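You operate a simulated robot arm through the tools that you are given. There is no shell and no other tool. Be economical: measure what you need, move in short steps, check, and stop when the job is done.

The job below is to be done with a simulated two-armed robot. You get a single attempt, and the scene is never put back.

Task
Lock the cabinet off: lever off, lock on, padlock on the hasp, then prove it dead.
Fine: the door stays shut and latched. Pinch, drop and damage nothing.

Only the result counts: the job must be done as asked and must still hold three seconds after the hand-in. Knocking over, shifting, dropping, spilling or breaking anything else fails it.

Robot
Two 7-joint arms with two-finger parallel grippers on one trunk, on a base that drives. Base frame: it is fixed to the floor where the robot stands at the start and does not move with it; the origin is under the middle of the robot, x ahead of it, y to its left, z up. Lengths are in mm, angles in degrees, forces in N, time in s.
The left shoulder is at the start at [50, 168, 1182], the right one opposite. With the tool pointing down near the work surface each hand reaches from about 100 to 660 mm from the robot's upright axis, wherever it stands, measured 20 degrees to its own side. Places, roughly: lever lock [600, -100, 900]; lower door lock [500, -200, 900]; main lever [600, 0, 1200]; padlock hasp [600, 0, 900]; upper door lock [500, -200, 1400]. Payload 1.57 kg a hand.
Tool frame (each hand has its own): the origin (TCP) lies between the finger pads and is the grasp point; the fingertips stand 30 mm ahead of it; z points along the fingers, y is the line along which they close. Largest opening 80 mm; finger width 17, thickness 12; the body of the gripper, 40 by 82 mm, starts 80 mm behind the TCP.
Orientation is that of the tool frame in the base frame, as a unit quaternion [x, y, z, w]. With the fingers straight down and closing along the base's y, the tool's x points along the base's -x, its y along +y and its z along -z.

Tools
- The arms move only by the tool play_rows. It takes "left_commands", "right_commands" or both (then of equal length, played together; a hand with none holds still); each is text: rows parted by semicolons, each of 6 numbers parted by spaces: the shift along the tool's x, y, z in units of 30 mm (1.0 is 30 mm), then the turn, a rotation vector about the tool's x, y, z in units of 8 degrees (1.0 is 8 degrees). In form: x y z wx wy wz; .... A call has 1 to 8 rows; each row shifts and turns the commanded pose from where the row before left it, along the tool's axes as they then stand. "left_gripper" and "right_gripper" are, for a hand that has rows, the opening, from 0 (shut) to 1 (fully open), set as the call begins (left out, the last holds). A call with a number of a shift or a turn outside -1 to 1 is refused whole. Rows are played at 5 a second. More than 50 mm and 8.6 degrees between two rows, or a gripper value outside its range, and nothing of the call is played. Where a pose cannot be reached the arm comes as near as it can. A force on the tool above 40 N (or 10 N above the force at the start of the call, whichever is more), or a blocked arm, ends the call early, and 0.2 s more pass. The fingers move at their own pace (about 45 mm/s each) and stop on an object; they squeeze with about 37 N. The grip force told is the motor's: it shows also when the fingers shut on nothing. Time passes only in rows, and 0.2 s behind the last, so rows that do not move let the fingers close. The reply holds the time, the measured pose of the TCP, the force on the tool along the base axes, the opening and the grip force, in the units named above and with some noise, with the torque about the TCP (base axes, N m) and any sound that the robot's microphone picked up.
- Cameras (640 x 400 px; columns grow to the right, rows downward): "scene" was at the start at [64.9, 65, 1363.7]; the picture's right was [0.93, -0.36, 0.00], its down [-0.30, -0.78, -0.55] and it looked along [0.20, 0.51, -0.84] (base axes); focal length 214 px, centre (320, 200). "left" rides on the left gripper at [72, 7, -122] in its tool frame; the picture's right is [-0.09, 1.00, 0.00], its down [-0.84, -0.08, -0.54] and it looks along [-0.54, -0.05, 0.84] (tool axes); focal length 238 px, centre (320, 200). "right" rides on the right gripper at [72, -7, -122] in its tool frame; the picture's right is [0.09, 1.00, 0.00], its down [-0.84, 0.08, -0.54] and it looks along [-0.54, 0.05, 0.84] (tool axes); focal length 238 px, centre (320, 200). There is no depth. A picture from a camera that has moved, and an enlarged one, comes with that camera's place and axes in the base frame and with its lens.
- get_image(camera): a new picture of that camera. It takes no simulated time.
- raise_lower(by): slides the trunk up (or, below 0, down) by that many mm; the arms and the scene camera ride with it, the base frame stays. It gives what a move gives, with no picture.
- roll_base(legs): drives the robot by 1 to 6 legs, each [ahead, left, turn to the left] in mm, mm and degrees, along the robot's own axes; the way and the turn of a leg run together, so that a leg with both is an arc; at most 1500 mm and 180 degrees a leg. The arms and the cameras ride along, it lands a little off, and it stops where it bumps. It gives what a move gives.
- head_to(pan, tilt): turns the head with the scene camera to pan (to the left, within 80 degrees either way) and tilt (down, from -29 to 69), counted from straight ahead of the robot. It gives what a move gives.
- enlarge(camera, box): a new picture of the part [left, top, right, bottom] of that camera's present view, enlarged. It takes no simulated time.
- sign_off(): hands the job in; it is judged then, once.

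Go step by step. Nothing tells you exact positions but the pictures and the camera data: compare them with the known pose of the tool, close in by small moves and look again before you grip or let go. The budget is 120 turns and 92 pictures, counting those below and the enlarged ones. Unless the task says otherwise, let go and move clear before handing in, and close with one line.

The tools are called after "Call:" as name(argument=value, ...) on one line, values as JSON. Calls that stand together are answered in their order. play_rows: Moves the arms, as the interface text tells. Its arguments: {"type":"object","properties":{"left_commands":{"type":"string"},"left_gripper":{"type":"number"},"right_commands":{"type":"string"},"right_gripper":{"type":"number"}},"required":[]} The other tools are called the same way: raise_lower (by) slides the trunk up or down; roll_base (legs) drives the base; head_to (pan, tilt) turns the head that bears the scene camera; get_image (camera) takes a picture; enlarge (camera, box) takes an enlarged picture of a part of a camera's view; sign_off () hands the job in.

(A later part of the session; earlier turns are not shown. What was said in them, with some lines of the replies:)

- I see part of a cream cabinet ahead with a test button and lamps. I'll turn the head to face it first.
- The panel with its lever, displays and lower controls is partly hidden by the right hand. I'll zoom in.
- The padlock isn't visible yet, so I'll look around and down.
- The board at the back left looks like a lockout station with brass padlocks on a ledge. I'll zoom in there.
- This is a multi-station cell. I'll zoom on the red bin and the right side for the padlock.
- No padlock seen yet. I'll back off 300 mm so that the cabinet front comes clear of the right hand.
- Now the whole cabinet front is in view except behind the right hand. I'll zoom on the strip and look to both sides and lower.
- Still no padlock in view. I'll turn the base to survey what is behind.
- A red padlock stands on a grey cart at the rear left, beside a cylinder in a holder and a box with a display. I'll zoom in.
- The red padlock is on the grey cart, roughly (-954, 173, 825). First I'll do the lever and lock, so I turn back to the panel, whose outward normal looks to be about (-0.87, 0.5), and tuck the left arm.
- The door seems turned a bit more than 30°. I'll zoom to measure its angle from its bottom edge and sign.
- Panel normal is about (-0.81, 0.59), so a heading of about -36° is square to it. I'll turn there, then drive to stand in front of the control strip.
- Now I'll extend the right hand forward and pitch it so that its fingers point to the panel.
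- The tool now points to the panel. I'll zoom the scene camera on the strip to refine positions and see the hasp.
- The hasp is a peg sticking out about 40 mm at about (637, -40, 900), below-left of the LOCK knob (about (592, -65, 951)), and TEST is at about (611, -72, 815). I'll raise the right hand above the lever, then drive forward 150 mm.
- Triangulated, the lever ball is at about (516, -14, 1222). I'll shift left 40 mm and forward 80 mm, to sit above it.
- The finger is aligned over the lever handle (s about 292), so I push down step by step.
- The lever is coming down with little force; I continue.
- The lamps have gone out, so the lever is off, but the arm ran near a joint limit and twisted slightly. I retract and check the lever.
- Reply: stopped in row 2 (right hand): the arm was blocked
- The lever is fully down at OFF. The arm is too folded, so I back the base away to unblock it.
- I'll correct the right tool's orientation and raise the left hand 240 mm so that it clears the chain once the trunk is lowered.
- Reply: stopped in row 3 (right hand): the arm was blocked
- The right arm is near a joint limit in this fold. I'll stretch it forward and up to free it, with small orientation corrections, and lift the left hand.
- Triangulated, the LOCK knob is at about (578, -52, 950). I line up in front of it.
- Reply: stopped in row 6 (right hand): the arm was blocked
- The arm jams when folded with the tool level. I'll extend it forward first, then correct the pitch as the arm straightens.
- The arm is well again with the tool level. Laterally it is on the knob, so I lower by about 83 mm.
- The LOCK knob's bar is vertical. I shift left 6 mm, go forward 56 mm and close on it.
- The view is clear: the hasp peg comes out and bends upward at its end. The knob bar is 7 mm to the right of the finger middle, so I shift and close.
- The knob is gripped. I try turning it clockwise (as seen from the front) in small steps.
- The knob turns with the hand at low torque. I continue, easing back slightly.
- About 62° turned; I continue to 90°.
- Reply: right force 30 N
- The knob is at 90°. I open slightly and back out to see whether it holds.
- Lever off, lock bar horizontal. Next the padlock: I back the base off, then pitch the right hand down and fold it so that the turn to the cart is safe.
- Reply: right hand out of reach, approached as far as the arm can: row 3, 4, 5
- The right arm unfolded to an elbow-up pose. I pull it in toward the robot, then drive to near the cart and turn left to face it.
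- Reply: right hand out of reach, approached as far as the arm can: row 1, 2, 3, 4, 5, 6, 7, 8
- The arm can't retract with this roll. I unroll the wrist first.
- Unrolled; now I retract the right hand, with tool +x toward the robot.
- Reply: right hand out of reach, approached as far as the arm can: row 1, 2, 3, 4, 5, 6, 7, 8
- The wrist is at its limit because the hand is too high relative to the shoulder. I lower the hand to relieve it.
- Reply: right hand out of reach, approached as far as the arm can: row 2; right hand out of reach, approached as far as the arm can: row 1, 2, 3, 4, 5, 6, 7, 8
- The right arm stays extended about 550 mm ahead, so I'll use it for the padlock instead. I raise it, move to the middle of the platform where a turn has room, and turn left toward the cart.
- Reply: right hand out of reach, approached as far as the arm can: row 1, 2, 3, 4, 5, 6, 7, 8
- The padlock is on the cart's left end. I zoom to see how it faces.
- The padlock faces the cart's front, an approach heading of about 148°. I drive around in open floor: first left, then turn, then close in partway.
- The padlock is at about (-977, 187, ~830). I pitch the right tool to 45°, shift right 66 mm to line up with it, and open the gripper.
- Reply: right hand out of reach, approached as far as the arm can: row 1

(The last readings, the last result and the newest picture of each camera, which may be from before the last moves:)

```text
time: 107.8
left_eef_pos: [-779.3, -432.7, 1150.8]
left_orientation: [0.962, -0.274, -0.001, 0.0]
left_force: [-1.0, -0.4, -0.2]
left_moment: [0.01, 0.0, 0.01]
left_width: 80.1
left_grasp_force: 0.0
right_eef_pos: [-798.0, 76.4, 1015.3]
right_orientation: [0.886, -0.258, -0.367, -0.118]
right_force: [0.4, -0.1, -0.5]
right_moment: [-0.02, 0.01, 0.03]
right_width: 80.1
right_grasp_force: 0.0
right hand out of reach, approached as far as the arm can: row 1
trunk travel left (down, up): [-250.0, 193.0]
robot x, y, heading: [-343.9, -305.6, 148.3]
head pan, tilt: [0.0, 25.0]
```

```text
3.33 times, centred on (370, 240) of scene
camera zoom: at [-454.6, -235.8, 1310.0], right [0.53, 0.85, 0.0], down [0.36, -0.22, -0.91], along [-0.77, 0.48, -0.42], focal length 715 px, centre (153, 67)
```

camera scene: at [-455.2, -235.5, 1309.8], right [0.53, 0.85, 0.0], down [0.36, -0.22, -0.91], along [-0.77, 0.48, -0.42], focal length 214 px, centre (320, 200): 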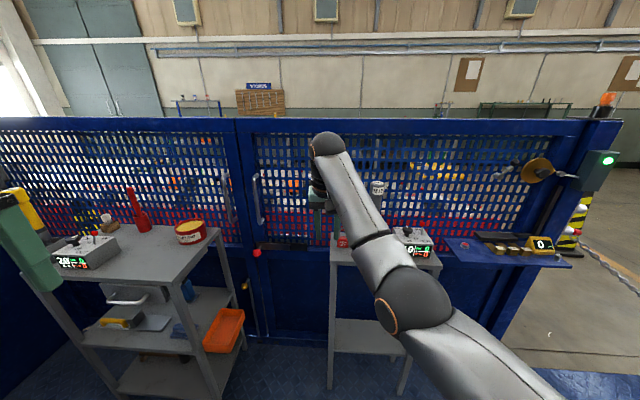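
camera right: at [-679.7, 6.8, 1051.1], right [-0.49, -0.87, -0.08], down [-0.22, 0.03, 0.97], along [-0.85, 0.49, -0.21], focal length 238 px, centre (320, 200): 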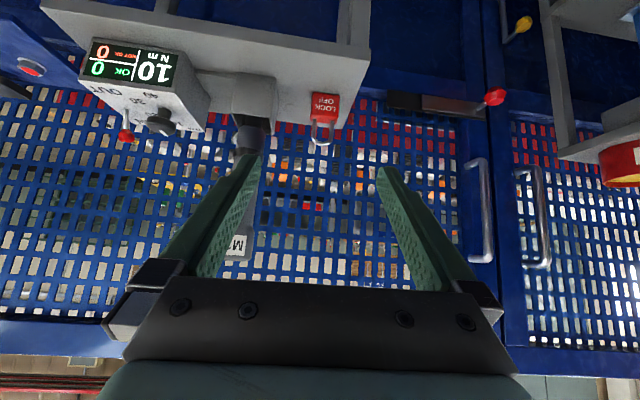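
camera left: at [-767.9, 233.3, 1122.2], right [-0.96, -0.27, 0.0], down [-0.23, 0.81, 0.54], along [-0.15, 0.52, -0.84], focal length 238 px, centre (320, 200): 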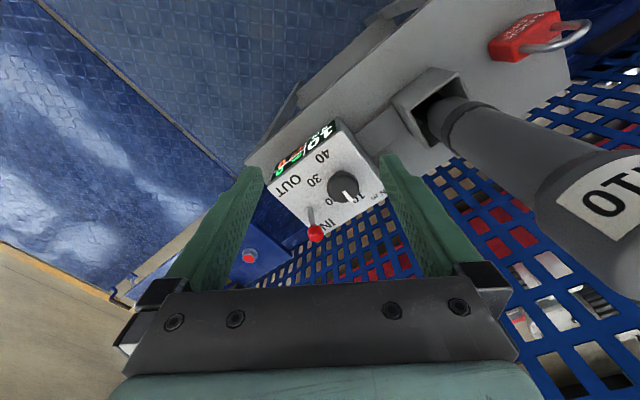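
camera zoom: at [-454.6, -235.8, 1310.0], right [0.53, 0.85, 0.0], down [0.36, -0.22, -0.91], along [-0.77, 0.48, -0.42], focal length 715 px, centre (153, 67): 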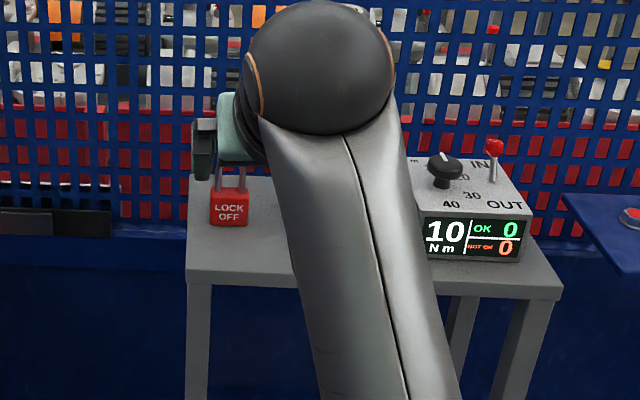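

Aligned laterally with the padlock, whose base I put near (-928, 157, 840). I lower 95 mm straight down and look again.

Call:
play_rows(right_commands="0.56 0 0.56 0 0 0;0.56 0 0.56 0 0 0;0.56 0 0.56 0 0 0;0.56 0 0.56 0 0 0")

Call:
get_image(camera="right")

```text
time: 109.0
left_eef_pos: [-779.0, -431.5, 1152.0]
left_orientation: [0.962, -0.274, 0.0, -0.001]
left_force: [0.6, 0.8, -0.3]
left_moment: [-0.01, -0.02, -0.04]
left_width: 80.0
left_grasp_force: 0.1
right_eef_pos: [-810.6, 80.1, 970.2]
right_orientation: [0.868, -0.253, -0.409, -0.123]
right_force: [-0.7, 0.5, -0.9]
right_moment: [-0.04, -0.01, 0.04]
right_width: 80.0
right_grasp_force: 0.0
trunk travel left (down, up): [-250.0, 193.0]
robot x, y, heading: [-338.1, -307.8, 148.0]
head pan, tilt: [0.0, 25.0]
stopped in row 4 (right hand): the arm was blocked; the commanded pose is now the measured one
```

```text
29 pictures are left
camera right: at [-689.2, 10.1, 993.4], right [-0.49, -0.87, -0.08], down [-0.14, -0.01, 0.99], along [-0.86, 0.5, -0.12], focal length 238 px, centre (320, 200)
```

right: 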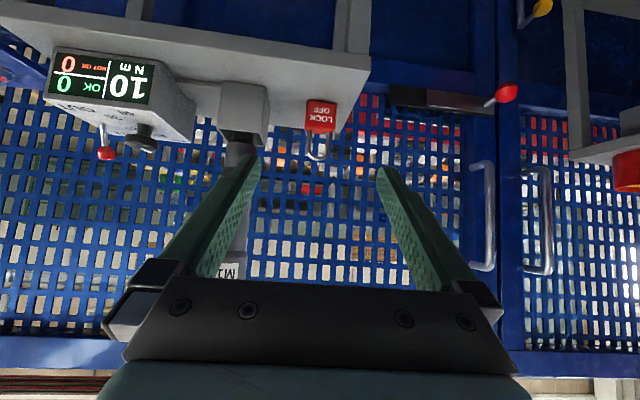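

The wrist hits its limit again; I use the trunk for height instead. I lower it 60 mm.

Call:
raise_lower(by=-60)

Call:
enlarge(camera="right", box=[220, 40, 420, 200])

Call:
enlarge(camera="scene", box=[290, 140, 410, 260])

```text
time: 110.0
left_eef_pos: [-777.5, -432.3, 1090.7]
left_orientation: [0.962, -0.274, -0.001, 0.0]
left_force: [-0.8, 0.0, -0.5]
left_moment: [0.04, 0.0, -0.02]
left_width: 79.9
left_grasp_force: 0.0
right_eef_pos: [-810.8, 80.6, 909.0]
right_orientation: [0.868, -0.254, -0.408, -0.124]
right_force: [-0.3, 0.3, 0.9]
right_moment: [-0.01, 0.04, -0.01]
right_width: 79.7
right_grasp_force: 0.0
trunk travel left (down, up): [-190.0, 253.0]
robot x, y, heading: [-340.5, -304.2, 148.3]
head pan, tilt: [0.0, 25.0]
```

```text
2.50 times, centred on (320, 120) of right
camera zoom: at [-689.0, 10.0, 933.2], right [-0.49, -0.87, -0.08], down [-0.14, -0.01, 0.99], along [-0.86, 0.49, -0.12], focal length 596 px, centre (320, 400)
```

zoom: 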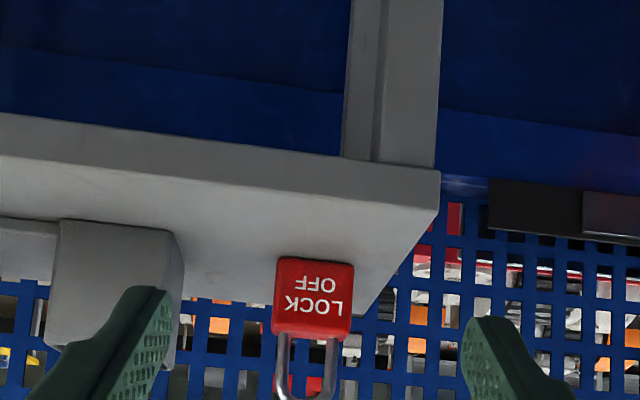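

```text
3.33 times, centred on (350, 200) of scene
camera zoom: at [-454.6, -235.9, 1250.0], right [0.53, 0.85, 0.0], down [0.36, -0.22, -0.91], along [-0.77, 0.48, -0.42], focal length 715 px, centre (220, 200)
```

zoom: 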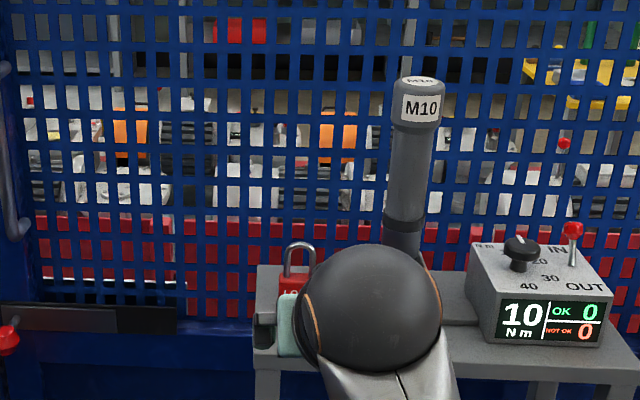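

From two heights the padlock base comes out at about z 817, with its body about 44 mm wide and well centred between the fingers. I narrow the opening, drive forward 110 mm and lower the trunk 55 mm.

Call:
play_rows(right_commands="0 0 0 0 0 0;0 0 0 0 0 0", right_gripper=0.85)

Call:
roll_base(legs=[[100, 0, 0]])

Call:
raise_lower(by=-52)

Call:
get_image(camera="right")

```text
time: 110.6
left_eef_pos: [-779.4, -433.3, 1089.9]
left_orientation: [0.962, -0.274, -0.002, 0.0]
left_force: [0.2, 0.4, -1.0]
left_moment: [0.02, 0.03, -0.01]
left_width: 79.9
left_grasp_force: 0.0
right_eef_pos: [-809.7, 79.1, 908.2]
right_orientation: [0.869, -0.254, -0.407, -0.123]
right_force: [0.5, -0.2, -0.5]
right_moment: [-0.02, 0.02, -0.03]
right_width: 68.0
right_grasp_force: 0.1
trunk travel left (down, up): [-190.0, 253.0]
robot x, y, heading: [-343.7, -305.5, 148.2]
head pan, tilt: [0.0, 25.0]
```

```text
time: 111.7
left_eef_pos: [-866.4, -378.8, 1091.8]
left_orientation: [0.962, -0.274, -0.001, 0.0]
left_force: [0.0, 0.6, 0.8]
left_moment: [-0.04, -0.02, 0.03]
left_width: 80.0
left_grasp_force: 0.0
right_eef_pos: [-894.9, 133.4, 909.7]
right_orientation: [0.868, -0.254, -0.408, -0.124]
right_force: [0.9, 1.0, -0.1]
right_moment: [0.02, 0.0, 0.0]
right_width: 67.9
right_grasp_force: 0.0
trunk travel left (down, up): [-190.0, 253.0]
robot x, y, heading: [-427.0, -252.4, 148.1]
head pan, tilt: [0.0, 25.0]
```

```text
time: 112.6
left_eef_pos: [-865.2, -379.3, 1039.6]
left_orientation: [0.962, -0.275, -0.001, 0.0]
left_force: [0.7, -0.4, 0.1]
left_moment: [0.0, -0.01, 0.01]
left_width: 79.7
left_grasp_force: 0.1
right_eef_pos: [-895.6, 134.5, 858.1]
right_orientation: [0.868, -0.254, -0.409, -0.124]
right_force: [0.7, 0.3, 0.6]
right_moment: [0.02, -0.04, -0.01]
right_width: 68.1
right_grasp_force: 0.1
trunk travel left (down, up): [-138.0, 305.0]
robot x, y, heading: [-428.4, -249.8, 148.1]
head pan, tilt: [0.0, 25.0]
```

```text
26 pictures are left
camera right: at [-774.0, 63.9, 881.6], right [-0.49, -0.87, -0.08], down [-0.14, -0.01, 0.99], along [-0.86, 0.5, -0.12], focal length 238 px, centre (320, 200)
```

right: 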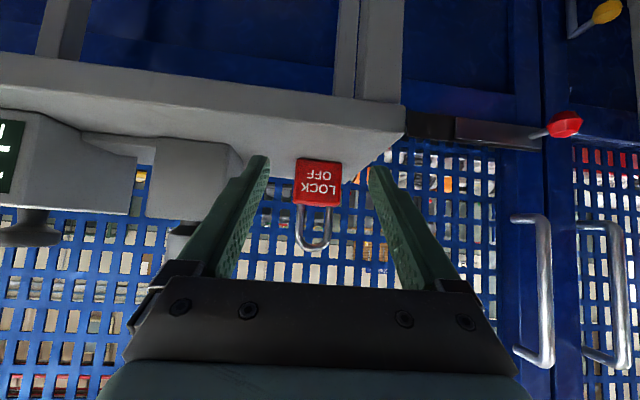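

Consistent: base front at f 905, z 817, and centred. I drive the last 72 mm and check before closing.

Call:
roll_base(legs=[[72, 0, 0]])

Call:
get_image(camera="right")

```text
time: 113.7
left_eef_pos: [-925.5, -340.7, 1038.8]
left_orientation: [0.961, -0.277, 0.0, 0.001]
left_force: [-0.1, 0.9, -0.2]
left_moment: [0.0, -0.01, -0.02]
left_width: 80.0
left_grasp_force: 0.1
right_eef_pos: [-953.4, 170.9, 857.4]
right_orientation: [0.868, -0.255, -0.407, -0.124]
right_force: [-0.4, 0.3, 1.0]
right_moment: [-0.02, -0.01, 0.0]
right_width: 67.8
right_grasp_force: 0.2
trunk travel left (down, up): [-138.0, 305.0]
robot x, y, heading: [-483.9, -213.5, 147.9]
head pan, tilt: [0.0, 25.0]
```

```text
25 pictures are left
camera right: at [-834.0, 101.8, 881.3], right [-0.49, -0.87, -0.08], down [-0.14, -0.01, 0.99], along [-0.86, 0.5, -0.12], focal length 238 px, centre (320, 200)
```

right: 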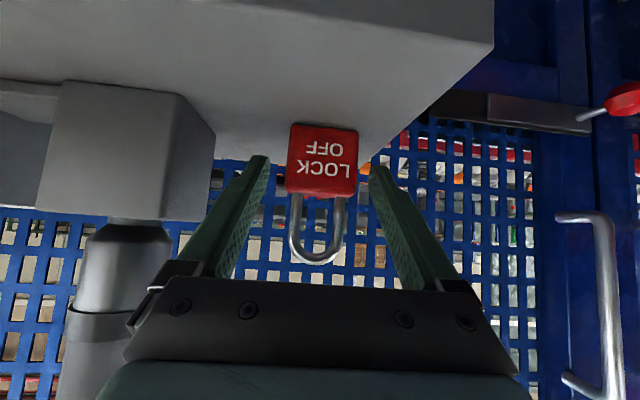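

The fingers straddle the padlock body. I close.

Call:
play_rows(right_commands="0 0 0 0 0 0;0 0 0 0 0 0;0 0 0 0 0 0", right_gripper=0)

Call:
raise_lower(by=60)

Call:
get_image(camera="right")

```text
time: 114.5
left_eef_pos: [-925.0, -340.4, 1038.9]
left_orientation: [0.961, -0.276, -0.001, 0.0]
left_force: [0.1, 0.2, -0.1]
left_moment: [0.05, 0.0, 0.01]
left_width: 79.9
left_grasp_force: 0.0
right_eef_pos: [-954.9, 170.9, 858.1]
right_orientation: [0.868, -0.254, -0.408, -0.123]
right_force: [-0.3, -0.2, 0.9]
right_moment: [0.01, -0.03, -0.01]
right_width: 41.6
right_grasp_force: 25.5
trunk travel left (down, up): [-138.0, 305.0]
robot x, y, heading: [-489.4, -215.5, 147.9]
head pan, tilt: [0.0, 25.0]
```

```text
time: 115.5
left_eef_pos: [-925.8, -340.7, 1098.6]
left_orientation: [0.961, -0.276, -0.001, 0.0]
left_force: [0.3, -0.3, 0.2]
left_moment: [0.01, -0.01, -0.01]
left_width: 79.9
left_grasp_force: 0.0
right_eef_pos: [-954.1, 172.7, 918.2]
right_orientation: [0.868, -0.254, -0.408, -0.123]
right_force: [0.6, -0.2, -1.4]
right_moment: [0.01, 0.03, 0.0]
right_width: 41.3
right_grasp_force: 37.2
trunk travel left (down, up): [-198.0, 245.0]
robot x, y, heading: [-488.0, -216.4, 147.8]
head pan, tilt: [0.0, 25.0]
```

```text
24 pictures are left
camera right: at [-834.1, 101.8, 941.4], right [-0.49, -0.87, -0.08], down [-0.14, -0.01, 0.99], along [-0.86, 0.5, -0.12], focal length 238 px, centre (320, 200)
```

right: 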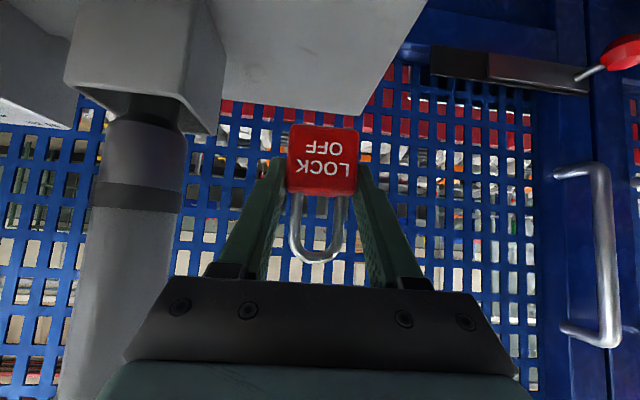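

The padlock is held firmly. I raise it, back away from the cart and start the careful trip back through open floor.

Call:
raise_lower(by=90)

Call:
roll_base(legs=[[-250, 0, 0], [0, -400, 0], [0, 0, -88]])

Call:
get_image(camera="scene")

```text
time: 116.7
left_eef_pos: [-926.2, -340.8, 1188.3]
left_orientation: [0.961, -0.276, -0.001, 0.0]
left_force: [-0.6, -0.4, 0.5]
left_moment: [0.0, 0.01, -0.01]
left_width: 79.9
left_grasp_force: 0.0
right_eef_pos: [-955.1, 171.7, 1007.6]
right_orientation: [0.868, -0.254, -0.409, -0.124]
right_force: [0.2, 1.1, -1.1]
right_moment: [0.01, 0.05, -0.01]
right_width: 41.4
right_grasp_force: 37.0
trunk travel left (down, up): [-288.0, 155.0]
robot x, y, heading: [-487.1, -214.5, 147.9]
head pan, tilt: [0.0, 25.0]
```

```text
time: 124.3
left_eef_pos: [-208.5, 424.5, 1189.6]
left_orientation: [-0.503, 0.864, 0.0, 0.001]
left_force: [0.5, -0.4, -0.2]
left_moment: [0.0, -0.02, 0.0]
left_width: 80.0
left_grasp_force: 0.0
right_eef_pos: [301.8, 472.8, 1008.6]
right_orientation: [-0.45, 0.785, 0.209, 0.372]
right_force: [0.1, -0.2, -1.1]
right_moment: [0.0, 0.02, 0.01]
right_width: 41.5
right_grasp_force: 37.5
trunk travel left (down, up): [-288.0, 155.0]
robot x, y, heading: [-64.1, -7.0, 60.3]
head pan, tilt: [0.0, 25.0]
```

```text
23 pictures are left
camera scene: at [-0.1, 105.7, 1347.9], right [0.87, -0.49, 0.0], down [-0.21, -0.37, -0.91], along [0.45, 0.79, -0.42], focal length 214 px, centre (320, 200)
```

scene: 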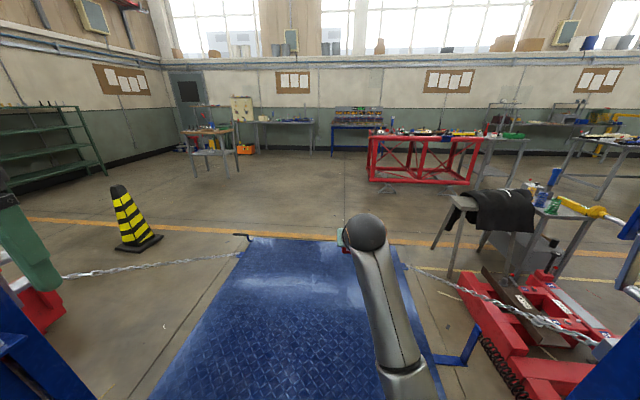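

The way is clear. I continue: shift, turn to heading -36°, back a little, then strafe left to the stage in front of the hasp.

Call:
roll_base(legs=[[90, 105, 0], [0, 0, -96.3], [-90, 0, 0], [0, 392, 0]])

Call:
raise_lower(by=-104)

Call:
get_image(camera="scene")

Call:
get_image(camera="right")

```text
time: 132.4
left_eef_pos: [486.6, 589.7, 1189.2]
left_orientation: [0.305, 0.952, 0.0, 0.001]
left_force: [-0.8, 0.0, 0.0]
left_moment: [-0.01, 0.03, 0.02]
left_width: 80.2
left_grasp_force: 0.0
right_eef_pos: [483.4, 76.1, 1006.8]
right_orientation: [0.282, 0.86, -0.137, 0.403]
right_force: [-0.6, 0.1, -0.9]
right_moment: [0.0, 0.03, -0.01]
right_width: 41.7
right_grasp_force: 36.8
trunk travel left (down, up): [-288.0, 155.0]
robot x, y, heading: [43.2, 488.8, -35.4]
head pan, tilt: [0.0, 25.0]
```

```text
time: 133.8
left_eef_pos: [486.2, 589.8, 1084.5]
left_orientation: [0.305, 0.952, 0.001, 0.001]
left_force: [-0.1, 0.4, -0.5]
left_moment: [0.02, 0.02, -0.01]
left_width: 80.0
left_grasp_force: 0.0
right_eef_pos: [483.9, 76.8, 903.4]
right_orientation: [0.282, 0.859, -0.136, 0.404]
right_force: [0.1, -0.4, -0.6]
right_moment: [0.02, -0.01, 0.01]
right_width: 41.3
right_grasp_force: 36.9
trunk travel left (down, up): [-184.0, 259.0]
robot x, y, heading: [41.9, 490.5, -35.4]
head pan, tilt: [0.0, 25.0]
```

```text
22 pictures are left
camera scene: at [149.4, 413.7, 1244.0], right [-0.58, -0.81, 0.0], down [-0.34, 0.25, -0.91], along [0.74, -0.53, -0.42], focal length 214 px, centre (320, 200)
```

scene: 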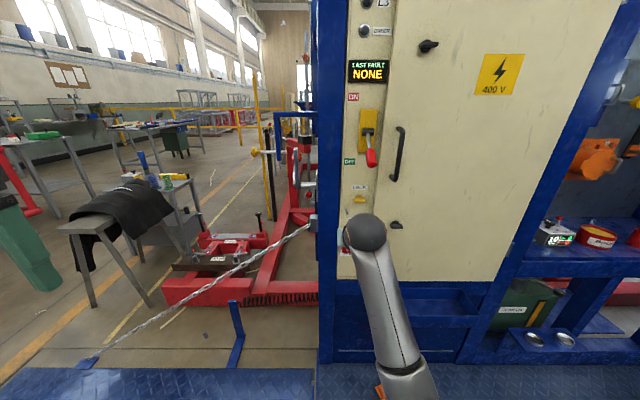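

```text
21 pictures are left
camera right: at [368.0, 154.6, 927.7], right [0.54, 0.83, -0.08], down [0.14, 0.0, 0.99], along [0.83, -0.55, -0.12], focal length 238 px, centre (320, 200)
```

right: 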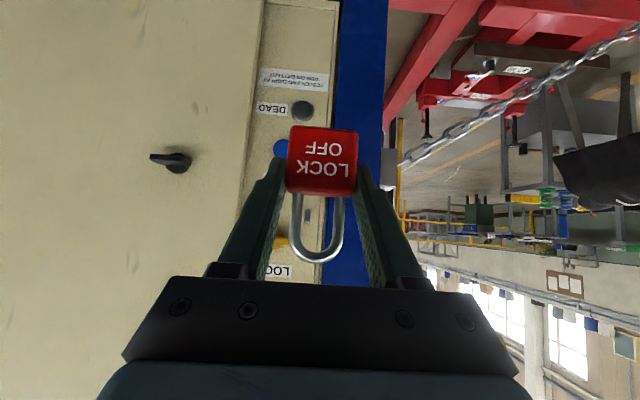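

The hook shows inside the shackle in the wrist view. I zoom in for fine alignment.

Call:
enlarge(camera="right", box=[260, 120, 380, 280])

```text
2.50 times, centred on (320, 200) of right
camera zoom: at [368.0, 154.6, 927.7], right [0.54, 0.83, -0.08], down [0.14, 0.0, 0.99], along [0.83, -0.55, -0.12], focal length 596 px, centre (320, 200)
```

zoom: 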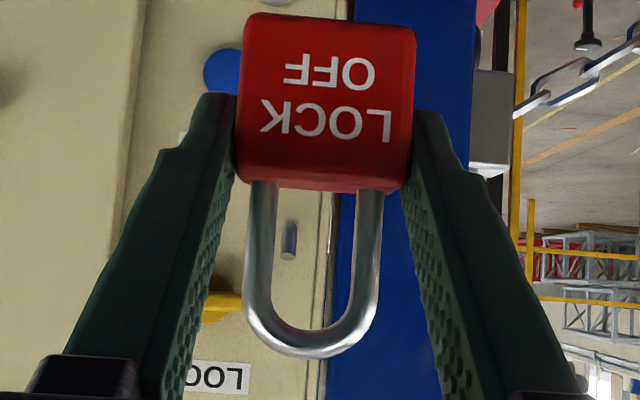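

The hook spans about z 905–927 at s ≈ 341; the shackle window is centred 8 mm too high and 6 mm too far left. I correct, then drive forward 95 mm and check again.

Call:
play_rows(right_commands="0 -0.2 0 0 0 0;0 0 0 0 0 0")

Call:
raise_lower(by=-8)

Call:
roll_base(legs=[[95, 0, 0]])

Call:
enlarge(camera="right", box=[260, 120, 380, 280])

```text
time: 134.4
left_eef_pos: [486.7, 589.6, 1085.5]
left_orientation: [0.305, 0.952, -0.001, 0.001]
left_force: [-0.2, 0.5, -0.5]
left_moment: [0.0, 0.01, -0.04]
left_width: 80.0
left_grasp_force: 0.0
right_eef_pos: [481.7, 71.6, 905.3]
right_orientation: [0.282, 0.859, -0.136, 0.405]
right_force: [-0.8, 0.5, -1.2]
right_moment: [-0.02, 0.0, 0.0]
right_width: 41.5
right_grasp_force: 37.1
trunk travel left (down, up): [-184.0, 259.0]
robot x, y, heading: [43.2, 493.0, -35.3]
head pan, tilt: [0.0, 25.0]
```

```text
time: 135.0
left_eef_pos: [486.8, 589.7, 1077.0]
left_orientation: [0.305, 0.952, 0.0, 0.0]
left_force: [0.4, -0.2, -0.4]
left_moment: [0.02, -0.02, -0.02]
left_width: 80.1
left_grasp_force: 0.1
right_eef_pos: [480.8, 71.2, 895.6]
right_orientation: [0.281, 0.86, -0.137, 0.404]
right_force: [-0.5, -0.3, -1.0]
right_moment: [0.03, -0.01, -0.04]
right_width: 41.2
right_grasp_force: 37.5
trunk travel left (down, up): [-176.0, 267.0]
robot x, y, heading: [41.3, 485.8, -35.7]
head pan, tilt: [0.0, 25.0]
```

```text
time: 136.1
left_eef_pos: [564.6, 536.1, 1076.6]
left_orientation: [0.304, 0.953, 0.0, 0.001]
left_force: [-1.2, 0.3, -0.1]
left_moment: [0.01, 0.0, -0.02]
left_width: 79.9
left_grasp_force: 0.0
right_eef_pos: [557.3, 17.4, 896.3]
right_orientation: [0.281, 0.86, -0.137, 0.404]
right_force: [-0.2, 0.7, -1.3]
right_moment: [0.01, 0.0, -0.01]
right_width: 41.4
right_grasp_force: 36.7
trunk travel left (down, up): [-176.0, 267.0]
robot x, y, heading: [117.7, 436.7, -35.3]
head pan, tilt: [0.0, 25.0]
```

```text
2.50 times, centred on (320, 200) of right
camera zoom: at [441.5, 95.2, 919.8], right [0.54, 0.84, -0.08], down [0.14, 0.0, 0.99], along [0.83, -0.55, -0.12], focal length 596 px, centre (320, 200)
```

zoom: 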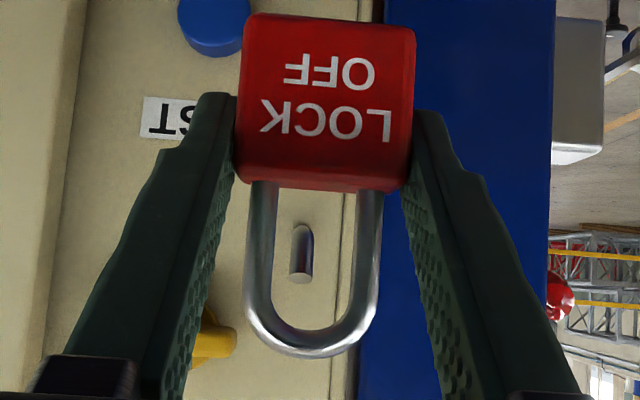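

Well aligned (hook 2 mm right of shackle centre, centred in height). I nudge 2 mm and drive forward 45 mm so the hook passes through.

Call:
play_rows(right_commands="0 -0.07 0 0 0 0;0 0 0 0 0 0")

Call:
roll_base(legs=[[45, 0, 0]])

Call:
enlarge(camera="right", box=[260, 120, 380, 280])

```text
time: 136.7
left_eef_pos: [562.8, 537.2, 1077.3]
left_orientation: [0.304, 0.953, 0.001, 0.001]
left_force: [-0.1, -0.3, 0.1]
left_moment: [0.0, 0.0, -0.01]
left_width: 79.8
left_grasp_force: 0.0
right_eef_pos: [556.5, 15.3, 898.7]
right_orientation: [0.281, 0.859, -0.137, 0.405]
right_force: [0.5, 0.8, -0.7]
right_moment: [0.0, 0.0, 0.01]
right_width: 41.2
right_grasp_force: 37.0
trunk travel left (down, up): [-176.0, 267.0]
robot x, y, heading: [118.3, 435.7, -35.5]
head pan, tilt: [0.0, 25.0]
```

```text
time: 137.6
left_eef_pos: [599.8, 510.5, 1077.2]
left_orientation: [0.304, 0.953, 0.001, 0.002]
left_force: [0.0, 1.3, 0.1]
left_moment: [0.01, 0.01, 0.02]
left_width: 80.3
left_grasp_force: 0.0
right_eef_pos: [593.6, -10.2, 898.1]
right_orientation: [0.282, 0.859, -0.137, 0.406]
right_force: [-0.4, 1.1, -1.2]
right_moment: [-0.01, 0.01, 0.02]
right_width: 41.5
right_grasp_force: 37.6
trunk travel left (down, up): [-176.0, 267.0]
robot x, y, heading: [154.3, 410.7, -35.6]
head pan, tilt: [0.0, 25.0]
```

```text
2.50 times, centred on (320, 200) of right
camera zoom: at [476.5, 67.3, 920.5], right [0.54, 0.83, -0.08], down [0.14, 0.0, 0.99], along [0.83, -0.55, -0.12], focal length 596 px, centre (320, 200)
```

zoom: 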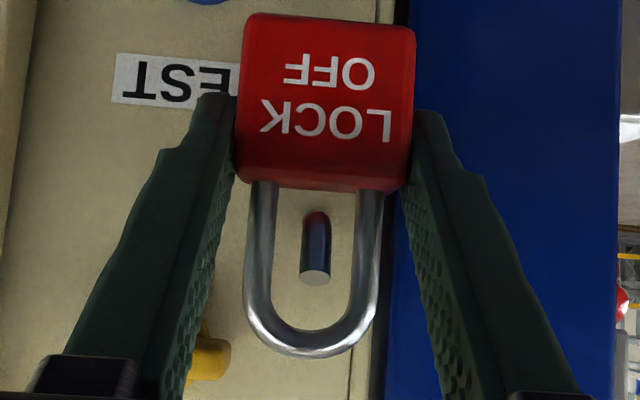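

The hook is centred within the shackle. I go 6 mm further, then lower 17 mm and check the occlusion to confirm that the tip is on the near side.

Call:
play_rows(right_commands="-0.13 0 0.155 0 0 0;0 0 0 0 0 0")

Call:
raise_lower(by=-17)

Call:
enlarge(camera="right", box=[260, 120, 380, 280])

```text
time: 138.2
left_eef_pos: [601.5, 510.3, 1076.9]
left_orientation: [0.305, 0.952, 0.001, 0.0]
left_force: [0.8, -0.6, 0.3]
left_moment: [0.0, -0.03, 0.01]
left_width: 79.9
left_grasp_force: 0.1
right_eef_pos: [597.5, -13.7, 896.4]
right_orientation: [0.283, 0.858, -0.138, 0.405]
right_force: [-0.2, -0.3, -1.1]
right_moment: [0.02, 0.02, 0.0]
right_width: 41.5
right_grasp_force: 36.9
trunk travel left (down, up): [-176.0, 267.0]
robot x, y, heading: [155.6, 412.4, -35.2]
head pan, tilt: [0.0, 25.0]
```

```text
time: 138.8
left_eef_pos: [599.8, 510.4, 1060.8]
left_orientation: [0.304, 0.953, 0.001, 0.001]
left_force: [-0.1, -0.1, 0.2]
left_moment: [0.02, -0.01, -0.01]
left_width: 79.9
left_grasp_force: 0.0
right_eef_pos: [598.5, -15.4, 880.2]
right_orientation: [0.282, 0.859, -0.138, 0.405]
right_force: [-0.6, -0.5, -1.2]
right_moment: [-0.03, 0.04, 0.02]
right_width: 41.3
right_grasp_force: 37.1
trunk travel left (down, up): [-159.0, 284.0]
robot x, y, heading: [155.8, 414.0, -35.6]
head pan, tilt: [0.0, 25.0]
```

```text
2.50 times, centred on (320, 200) of right
camera zoom: at [481.4, 63.5, 903.4], right [0.54, 0.83, -0.08], down [0.14, 0.0, 0.99], along [0.83, -0.55, -0.12], focal length 596 px, centre (320, 200)
```

zoom: 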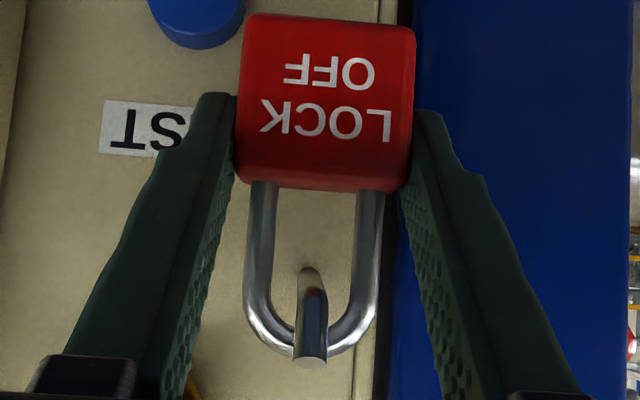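

The hook now stands in front of the shackle: it is threaded. I lower 7 mm more so that it nearly rests, then open the fingers.

Call:
raise_lower(by=-7)

Call:
enlarge(camera="right", box=[260, 120, 380, 280])

```text
time: 139.4
left_eef_pos: [598.9, 508.9, 1054.1]
left_orientation: [0.305, 0.952, 0.0, 0.0]
left_force: [-0.3, 0.2, 0.4]
left_moment: [0.02, -0.01, 0.01]
left_width: 79.9
left_grasp_force: 0.1
right_eef_pos: [598.1, -14.8, 876.1]
right_orientation: [0.28, 0.858, -0.137, 0.409]
right_force: [3.7, -3.9, 10.9]
right_moment: [0.09, 0.1, 0.01]
right_width: 41.3
right_grasp_force: 37.0
trunk travel left (down, up): [-152.0, 291.0]
robot x, y, heading: [152.9, 412.5, -35.5]
head pan, tilt: [0.0, 25.0]
```

```text
2.50 times, centred on (320, 200) of right
camera zoom: at [481.6, 63.5, 898.5], right [0.55, 0.83, -0.08], down [0.13, 0.01, 0.99], along [0.83, -0.55, -0.11], focal length 596 px, centre (320, 200)
```

zoom: 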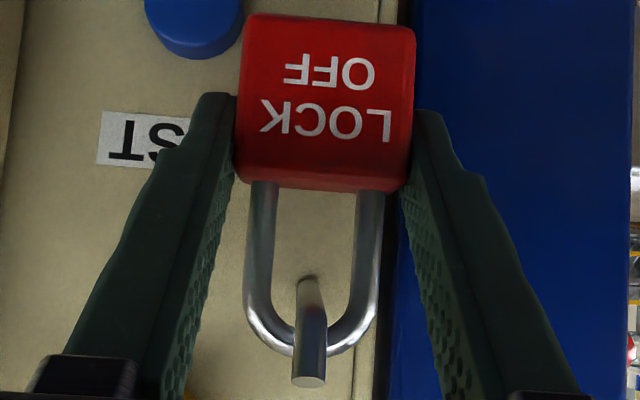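

It rests on the hook (11 N up). I ease up 2 mm and open.

Call:
raise_lower(by=2)

Call:
play_rows(right_commands="0 0 0 0 0 0;0 0 0 0 0 0;0 0 0 0 0 0;0 0 0 0 0 0", right_gripper=0.78)

Call:
get_image(camera="right")

```text
time: 139.9
left_eef_pos: [599.5, 510.3, 1054.7]
left_orientation: [0.306, 0.952, -0.001, 0.0]
left_force: [0.4, 0.1, 0.1]
left_moment: [-0.02, 0.0, -0.03]
left_width: 79.8
left_grasp_force: 0.0
right_eef_pos: [597.3, -14.8, 876.9]
right_orientation: [0.282, 0.858, -0.138, 0.407]
right_force: [4.7, -4.5, 11.1]
right_moment: [0.11, 0.12, 0.0]
right_width: 41.3
right_grasp_force: 37.3
trunk travel left (down, up): [-154.0, 289.0]
robot x, y, heading: [151.0, 410.1, -35.7]
head pan, tilt: [0.0, 25.0]
```

```text
time: 140.9
left_eef_pos: [600.1, 509.8, 1055.2]
left_orientation: [0.306, 0.952, 0.001, 0.002]
left_force: [-0.2, 1.3, 0.6]
left_moment: [-0.01, 0.0, 0.01]
left_width: 79.9
left_grasp_force: 0.0
right_eef_pos: [598.7, -14.9, 874.8]
right_orientation: [0.281, 0.859, -0.137, 0.405]
right_force: [0.2, -0.9, -0.3]
right_moment: [0.01, 0.03, -0.01]
right_width: 62.1
right_grasp_force: 0.1
trunk travel left (down, up): [-154.0, 289.0]
robot x, y, heading: [156.1, 410.4, -35.7]
head pan, tilt: [0.0, 25.0]
```

```text
15 pictures are left
camera right: at [481.4, 63.5, 898.4], right [0.55, 0.83, -0.08], down [0.14, 0.0, 0.99], along [0.83, -0.55, -0.12], focal length 238 px, centre (320, 200)
```

right: 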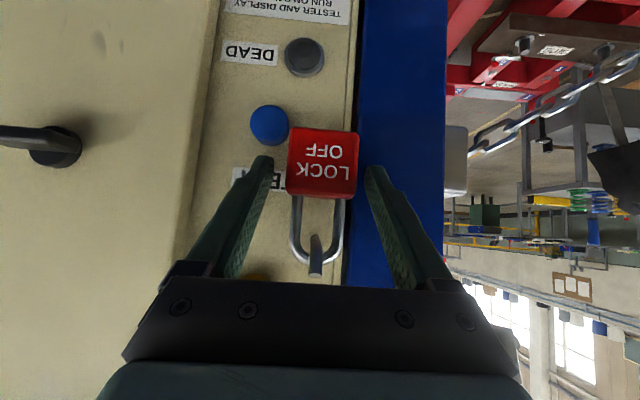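

The padlock hangs on the hook. I back away straight.

Call:
roll_base(legs=[[-150, 0, 0]])

Call:
get_image(camera="right")

```text
time: 142.3
left_eef_pos: [478.8, 597.7, 1055.7]
left_orientation: [0.305, 0.952, 0.0, 0.001]
left_force: [0.2, -0.1, 0.1]
left_moment: [0.0, -0.01, -0.01]
left_width: 80.1
left_grasp_force: 0.1
right_eef_pos: [476.7, 72.0, 876.4]
right_orientation: [0.281, 0.859, -0.137, 0.405]
right_force: [0.0, 0.1, 0.7]
right_moment: [0.0, -0.01, 0.01]
right_width: 62.2
right_grasp_force: 0.0
trunk travel left (down, up): [-154.0, 289.0]
robot x, y, heading: [40.0, 495.6, -35.5]
head pan, tilt: [0.0, 25.0]
```

```text
14 pictures are left
camera right: at [360.3, 150.5, 898.5], right [0.54, 0.84, -0.08], down [0.14, 0.0, 0.99], along [0.83, -0.55, -0.12], focal length 238 px, centre (320, 200)
```

right: 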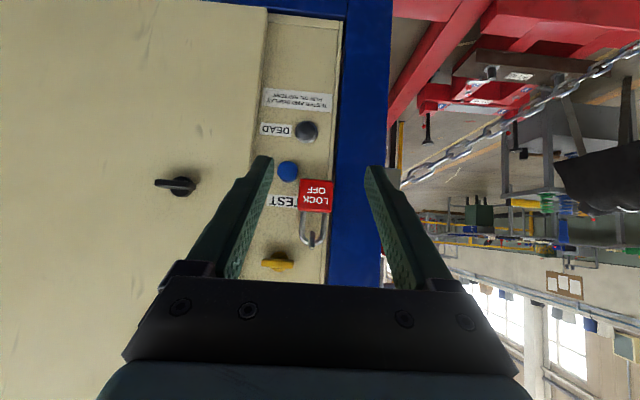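

All good. Next is TEST, at about s 300, z 820. I close the fingers, strafe right 44 mm, lower 42 mm and approach partway.

Call:
play_rows(right_commands="0 0 0 0 0 0;0 0 0 0 0 0;0 0 0 0 0 0;0 0 0 0 0 0", right_gripper=0)

Call:
roll_base(legs=[[0, -45, 0]])

Call:
raise_lower(by=-42)

Call:
roll_base(legs=[[100, 0, 0]])

Call:
get_image(camera="right")

```text
time: 143.3
left_eef_pos: [479.3, 596.2, 1056.4]
left_orientation: [0.305, 0.952, 0.001, 0.001]
left_force: [-0.6, 0.1, 0.2]
left_moment: [0.02, 0.01, -0.01]
left_width: 79.8
left_grasp_force: 0.0
right_eef_pos: [477.6, 72.5, 874.9]
right_orientation: [0.282, 0.859, -0.137, 0.404]
right_force: [0.5, 0.0, -0.3]
right_moment: [0.01, 0.02, 0.01]
right_width: 0.0
right_grasp_force: 15.0
trunk travel left (down, up): [-154.0, 289.0]
robot x, y, heading: [36.3, 498.0, -35.6]
head pan, tilt: [0.0, 25.0]
```

```text
time: 144.2
left_eef_pos: [451.8, 558.0, 1056.2]
left_orientation: [0.304, 0.953, 0.001, 0.001]
left_force: [-0.9, -0.6, -0.2]
left_moment: [-0.04, 0.0, 0.04]
left_width: 80.1
left_grasp_force: 0.1
right_eef_pos: [448.6, 35.2, 874.9]
right_orientation: [0.282, 0.859, -0.137, 0.405]
right_force: [0.7, 0.3, 0.2]
right_moment: [-0.03, 0.02, -0.04]
right_width: 0.0
right_grasp_force: 21.1
trunk travel left (down, up): [-154.0, 289.0]
robot x, y, heading: [8.4, 459.8, -35.5]
head pan, tilt: [0.0, 25.0]
```

```text
time: 145.1
left_eef_pos: [451.5, 559.3, 1012.9]
left_orientation: [0.305, 0.952, 0.001, 0.001]
left_force: [-0.1, -0.9, 0.1]
left_moment: [-0.01, -0.01, 0.02]
left_width: 80.3
left_grasp_force: 0.0
right_eef_pos: [449.6, 35.0, 834.0]
right_orientation: [0.281, 0.859, -0.137, 0.405]
right_force: [-1.0, 0.2, 0.3]
right_moment: [-0.02, -0.03, -0.01]
right_width: 0.0
right_grasp_force: 21.4
trunk travel left (down, up): [-112.0, 331.0]
robot x, y, heading: [9.8, 459.4, -35.3]
head pan, tilt: [0.0, 25.0]
```

```text
time: 146.2
left_eef_pos: [534.2, 499.0, 1012.2]
left_orientation: [0.305, 0.952, 0.0, 0.0]
left_force: [1.0, -0.7, 0.0]
left_moment: [0.01, 0.0, -0.01]
left_width: 79.9
left_grasp_force: 0.0
right_eef_pos: [531.2, -25.3, 833.0]
right_orientation: [0.283, 0.859, -0.138, 0.404]
right_force: [-0.4, -0.2, -0.2]
right_moment: [0.03, 0.0, -0.02]
right_width: 0.1
right_grasp_force: 21.1
trunk travel left (down, up): [-112.0, 331.0]
robot x, y, heading: [90.9, 399.9, -35.4]
head pan, tilt: [0.0, 25.0]
```

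```text
13 pictures are left
camera right: at [414.6, 53.8, 856.4], right [0.55, 0.83, -0.08], down [0.14, 0.0, 0.99], along [0.83, -0.55, -0.12], focal length 238 px, centre (320, 200)
```

right: 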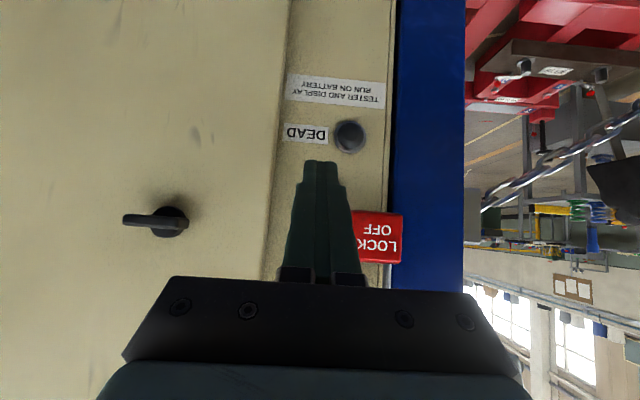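

TEST is hidden behind the fingertip, as expected. I shift 3 mm left, move 32 mm closer and then press in small steps.

Call:
play_rows(right_commands="-0.32 0.1 0.385 0 0 0;-0.32 0 0.385 0 0 0;-0.1 0 0.12 0 0 0")

Call:
enlarge(camera="right", box=[240, 80, 420, 260])

```text
time: 147.0
left_eef_pos: [534.8, 500.2, 1013.7]
left_orientation: [0.306, 0.952, 0.0, 0.0]
left_force: [0.0, 0.1, 0.0]
left_moment: [0.03, -0.01, -0.01]
left_width: 79.9
left_grasp_force: 0.1
right_eef_pos: [560.8, -43.0, 832.9]
right_orientation: [0.281, 0.859, -0.136, 0.405]
right_force: [-0.1, 1.1, 1.1]
right_moment: [0.0, 0.0, 0.02]
right_width: 0.0
right_grasp_force: 21.0
trunk travel left (down, up): [-112.0, 331.0]
robot x, y, heading: [86.2, 403.5, -35.5]
head pan, tilt: [0.0, 25.0]
```

```text
2.22 times, centred on (330, 170) of right
camera zoom: at [444.0, 34.8, 856.1], right [0.55, 0.83, -0.08], down [0.14, 0.0, 0.99], along [0.83, -0.55, -0.12], focal length 530 px, centre (298, 267)
```

zoom: 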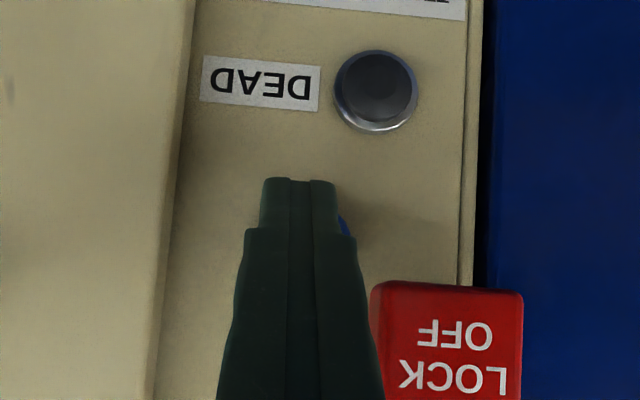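

The tip is over the button. I press forward in 4 mm steps.

Call:
play_rows(right_commands="-0.085 0.02 0.103 0 0 0;-0.085 0 0.103 0 0 0;-0.085 0 0.103 0 0 0")

```text
time: 147.8
left_eef_pos: [533.4, 499.0, 1013.2]
left_orientation: [0.306, 0.952, -0.001, 0.0]
left_force: [0.4, -0.1, -1.1]
left_moment: [0.02, -0.02, -0.01]
left_width: 79.9
left_grasp_force: 0.1
right_eef_pos: [569.2, -50.2, 832.7]
right_orientation: [0.283, 0.858, -0.138, 0.405]
right_force: [-1.8, 1.4, -0.2]
right_moment: [-0.02, 0.01, 0.01]
right_width: 0.0
right_grasp_force: 21.0
trunk travel left (down, up): [-112.0, 331.0]
robot x, y, heading: [88.5, 403.7, -35.8]
head pan, tilt: [0.0, 25.0]
```

Light contact just beginning. I press on and watch the force and the DEAD lamp.

Call:
play_rows(right_commands="-0.06 0 0.075 0 0 0;-0.06 0 0.075 0 0 0;0 0 0 0 0 0")

Call:
get_image(camera="right")

```text
time: 148.6
left_eef_pos: [532.7, 500.6, 1014.3]
left_orientation: [0.306, 0.952, -0.001, 0.001]
left_force: [0.2, 0.6, 0.4]
left_moment: [0.02, 0.01, 0.04]
left_width: 80.1
left_grasp_force: 0.0
right_eef_pos: [572.6, -52.4, 833.5]
right_orientation: [0.283, 0.859, -0.138, 0.403]
right_force: [-17.3, 11.6, -3.3]
right_moment: [0.14, 0.36, 0.01]
right_width: 0.0
right_grasp_force: 21.2
trunk travel left (down, up): [-112.0, 331.0]
robot x, y, heading: [88.8, 401.7, -35.7]
head pan, tilt: [0.0, 25.0]
heard: click
```

```text
11 pictures are left
camera right: at [457.1, 25.8, 857.2], right [0.55, 0.83, -0.08], down [0.14, 0.0, 0.99], along [0.83, -0.55, -0.12], focal length 238 px, centre (320, 200)
```

right: 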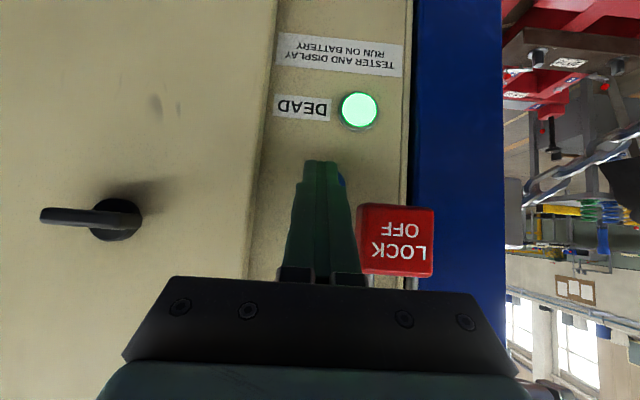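

A click, and the DEAD lamp is lit green. I hold about a second, then back off.

Call:
play_rows(right_commands="0 0 0 0 0 0;0 0 0 0 0 0;0 0 0 0 0 0;0 0 0 0 0 0;0 0 0 0 0 0")

Call:
roll_base(legs=[[-200, 0, 0]])

Call:
get_image(camera="right")

Call:
enlarge(camera="scene", box=[300, 0, 460, 260])

```text
time: 149.8
left_eef_pos: [533.8, 500.0, 1013.4]
left_orientation: [0.306, 0.952, -0.001, 0.001]
left_force: [1.0, -0.3, 0.1]
left_moment: [-0.02, -0.02, 0.02]
left_width: 79.9
left_grasp_force: 0.1
right_eef_pos: [572.8, -52.3, 832.5]
right_orientation: [0.282, 0.86, -0.137, 0.402]
right_force: [-17.7, 14.1, -6.9]
right_moment: [0.32, 0.34, 0.05]
right_width: 0.0
right_grasp_force: 20.7
trunk travel left (down, up): [-112.0, 331.0]
robot x, y, heading: [91.2, 398.8, -35.6]
head pan, tilt: [0.0, 25.0]
```

```text
time: 151.4
left_eef_pos: [370.7, 618.7, 1013.6]
left_orientation: [0.305, 0.952, 0.0, 0.0]
left_force: [0.1, 0.1, 0.2]
left_moment: [-0.03, 0.04, -0.02]
left_width: 79.9
left_grasp_force: 0.1
right_eef_pos: [411.4, 64.4, 834.4]
right_orientation: [0.281, 0.859, -0.137, 0.404]
right_force: [0.4, -0.2, -0.1]
right_moment: [0.0, -0.01, -0.02]
right_width: 0.1
right_grasp_force: 21.2
trunk travel left (down, up): [-112.0, 331.0]
robot x, y, heading: [-76.6, 519.3, -35.5]
head pan, tilt: [0.0, 25.0]
```

```text
10 pictures are left
camera right: at [295.9, 142.4, 857.3], right [0.54, 0.84, -0.08], down [0.14, 0.0, 0.99], along [0.83, -0.55, -0.12], focal length 238 px, centre (320, 200)
```

right: 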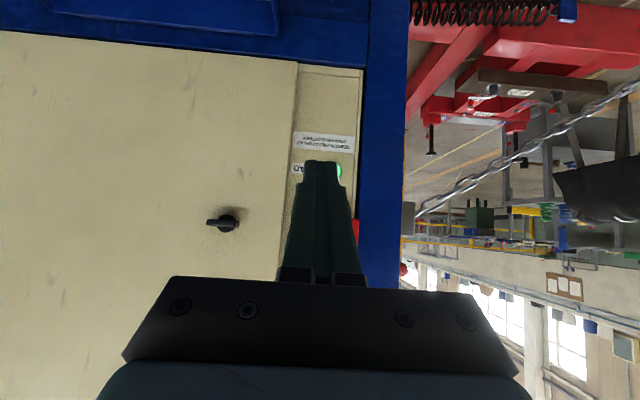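

```text
1.54 times, centred on (380, 130) of scene
camera zoom: at [32.9, 440.9, 1172.0], right [-0.58, -0.81, 0.0], down [-0.34, 0.25, -0.91], along [0.74, -0.53, -0.42], focal length 330 px, centre (228, 308)
```

zoom: 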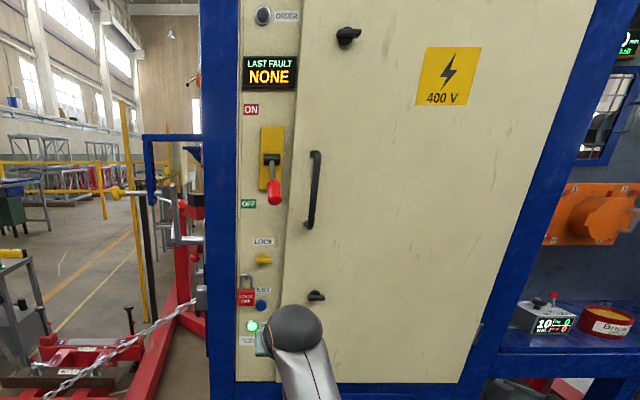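

The lever is at OFF, the lock bar is horizontal, the padlock hangs on the hasp and DEAD is lit. "LAST FAULT" still reads NONE, and the door is shut with both its locks unmoved. I'm clear of it all and hand in.

Call:
sign_off()

```text
The job is handed in.
```

The cabinet is locked off: lever at OFF, lock turned on, padlock on the hasp. I pressed TEST and the DEAD lamp lit, and the door stayed shut and latched.
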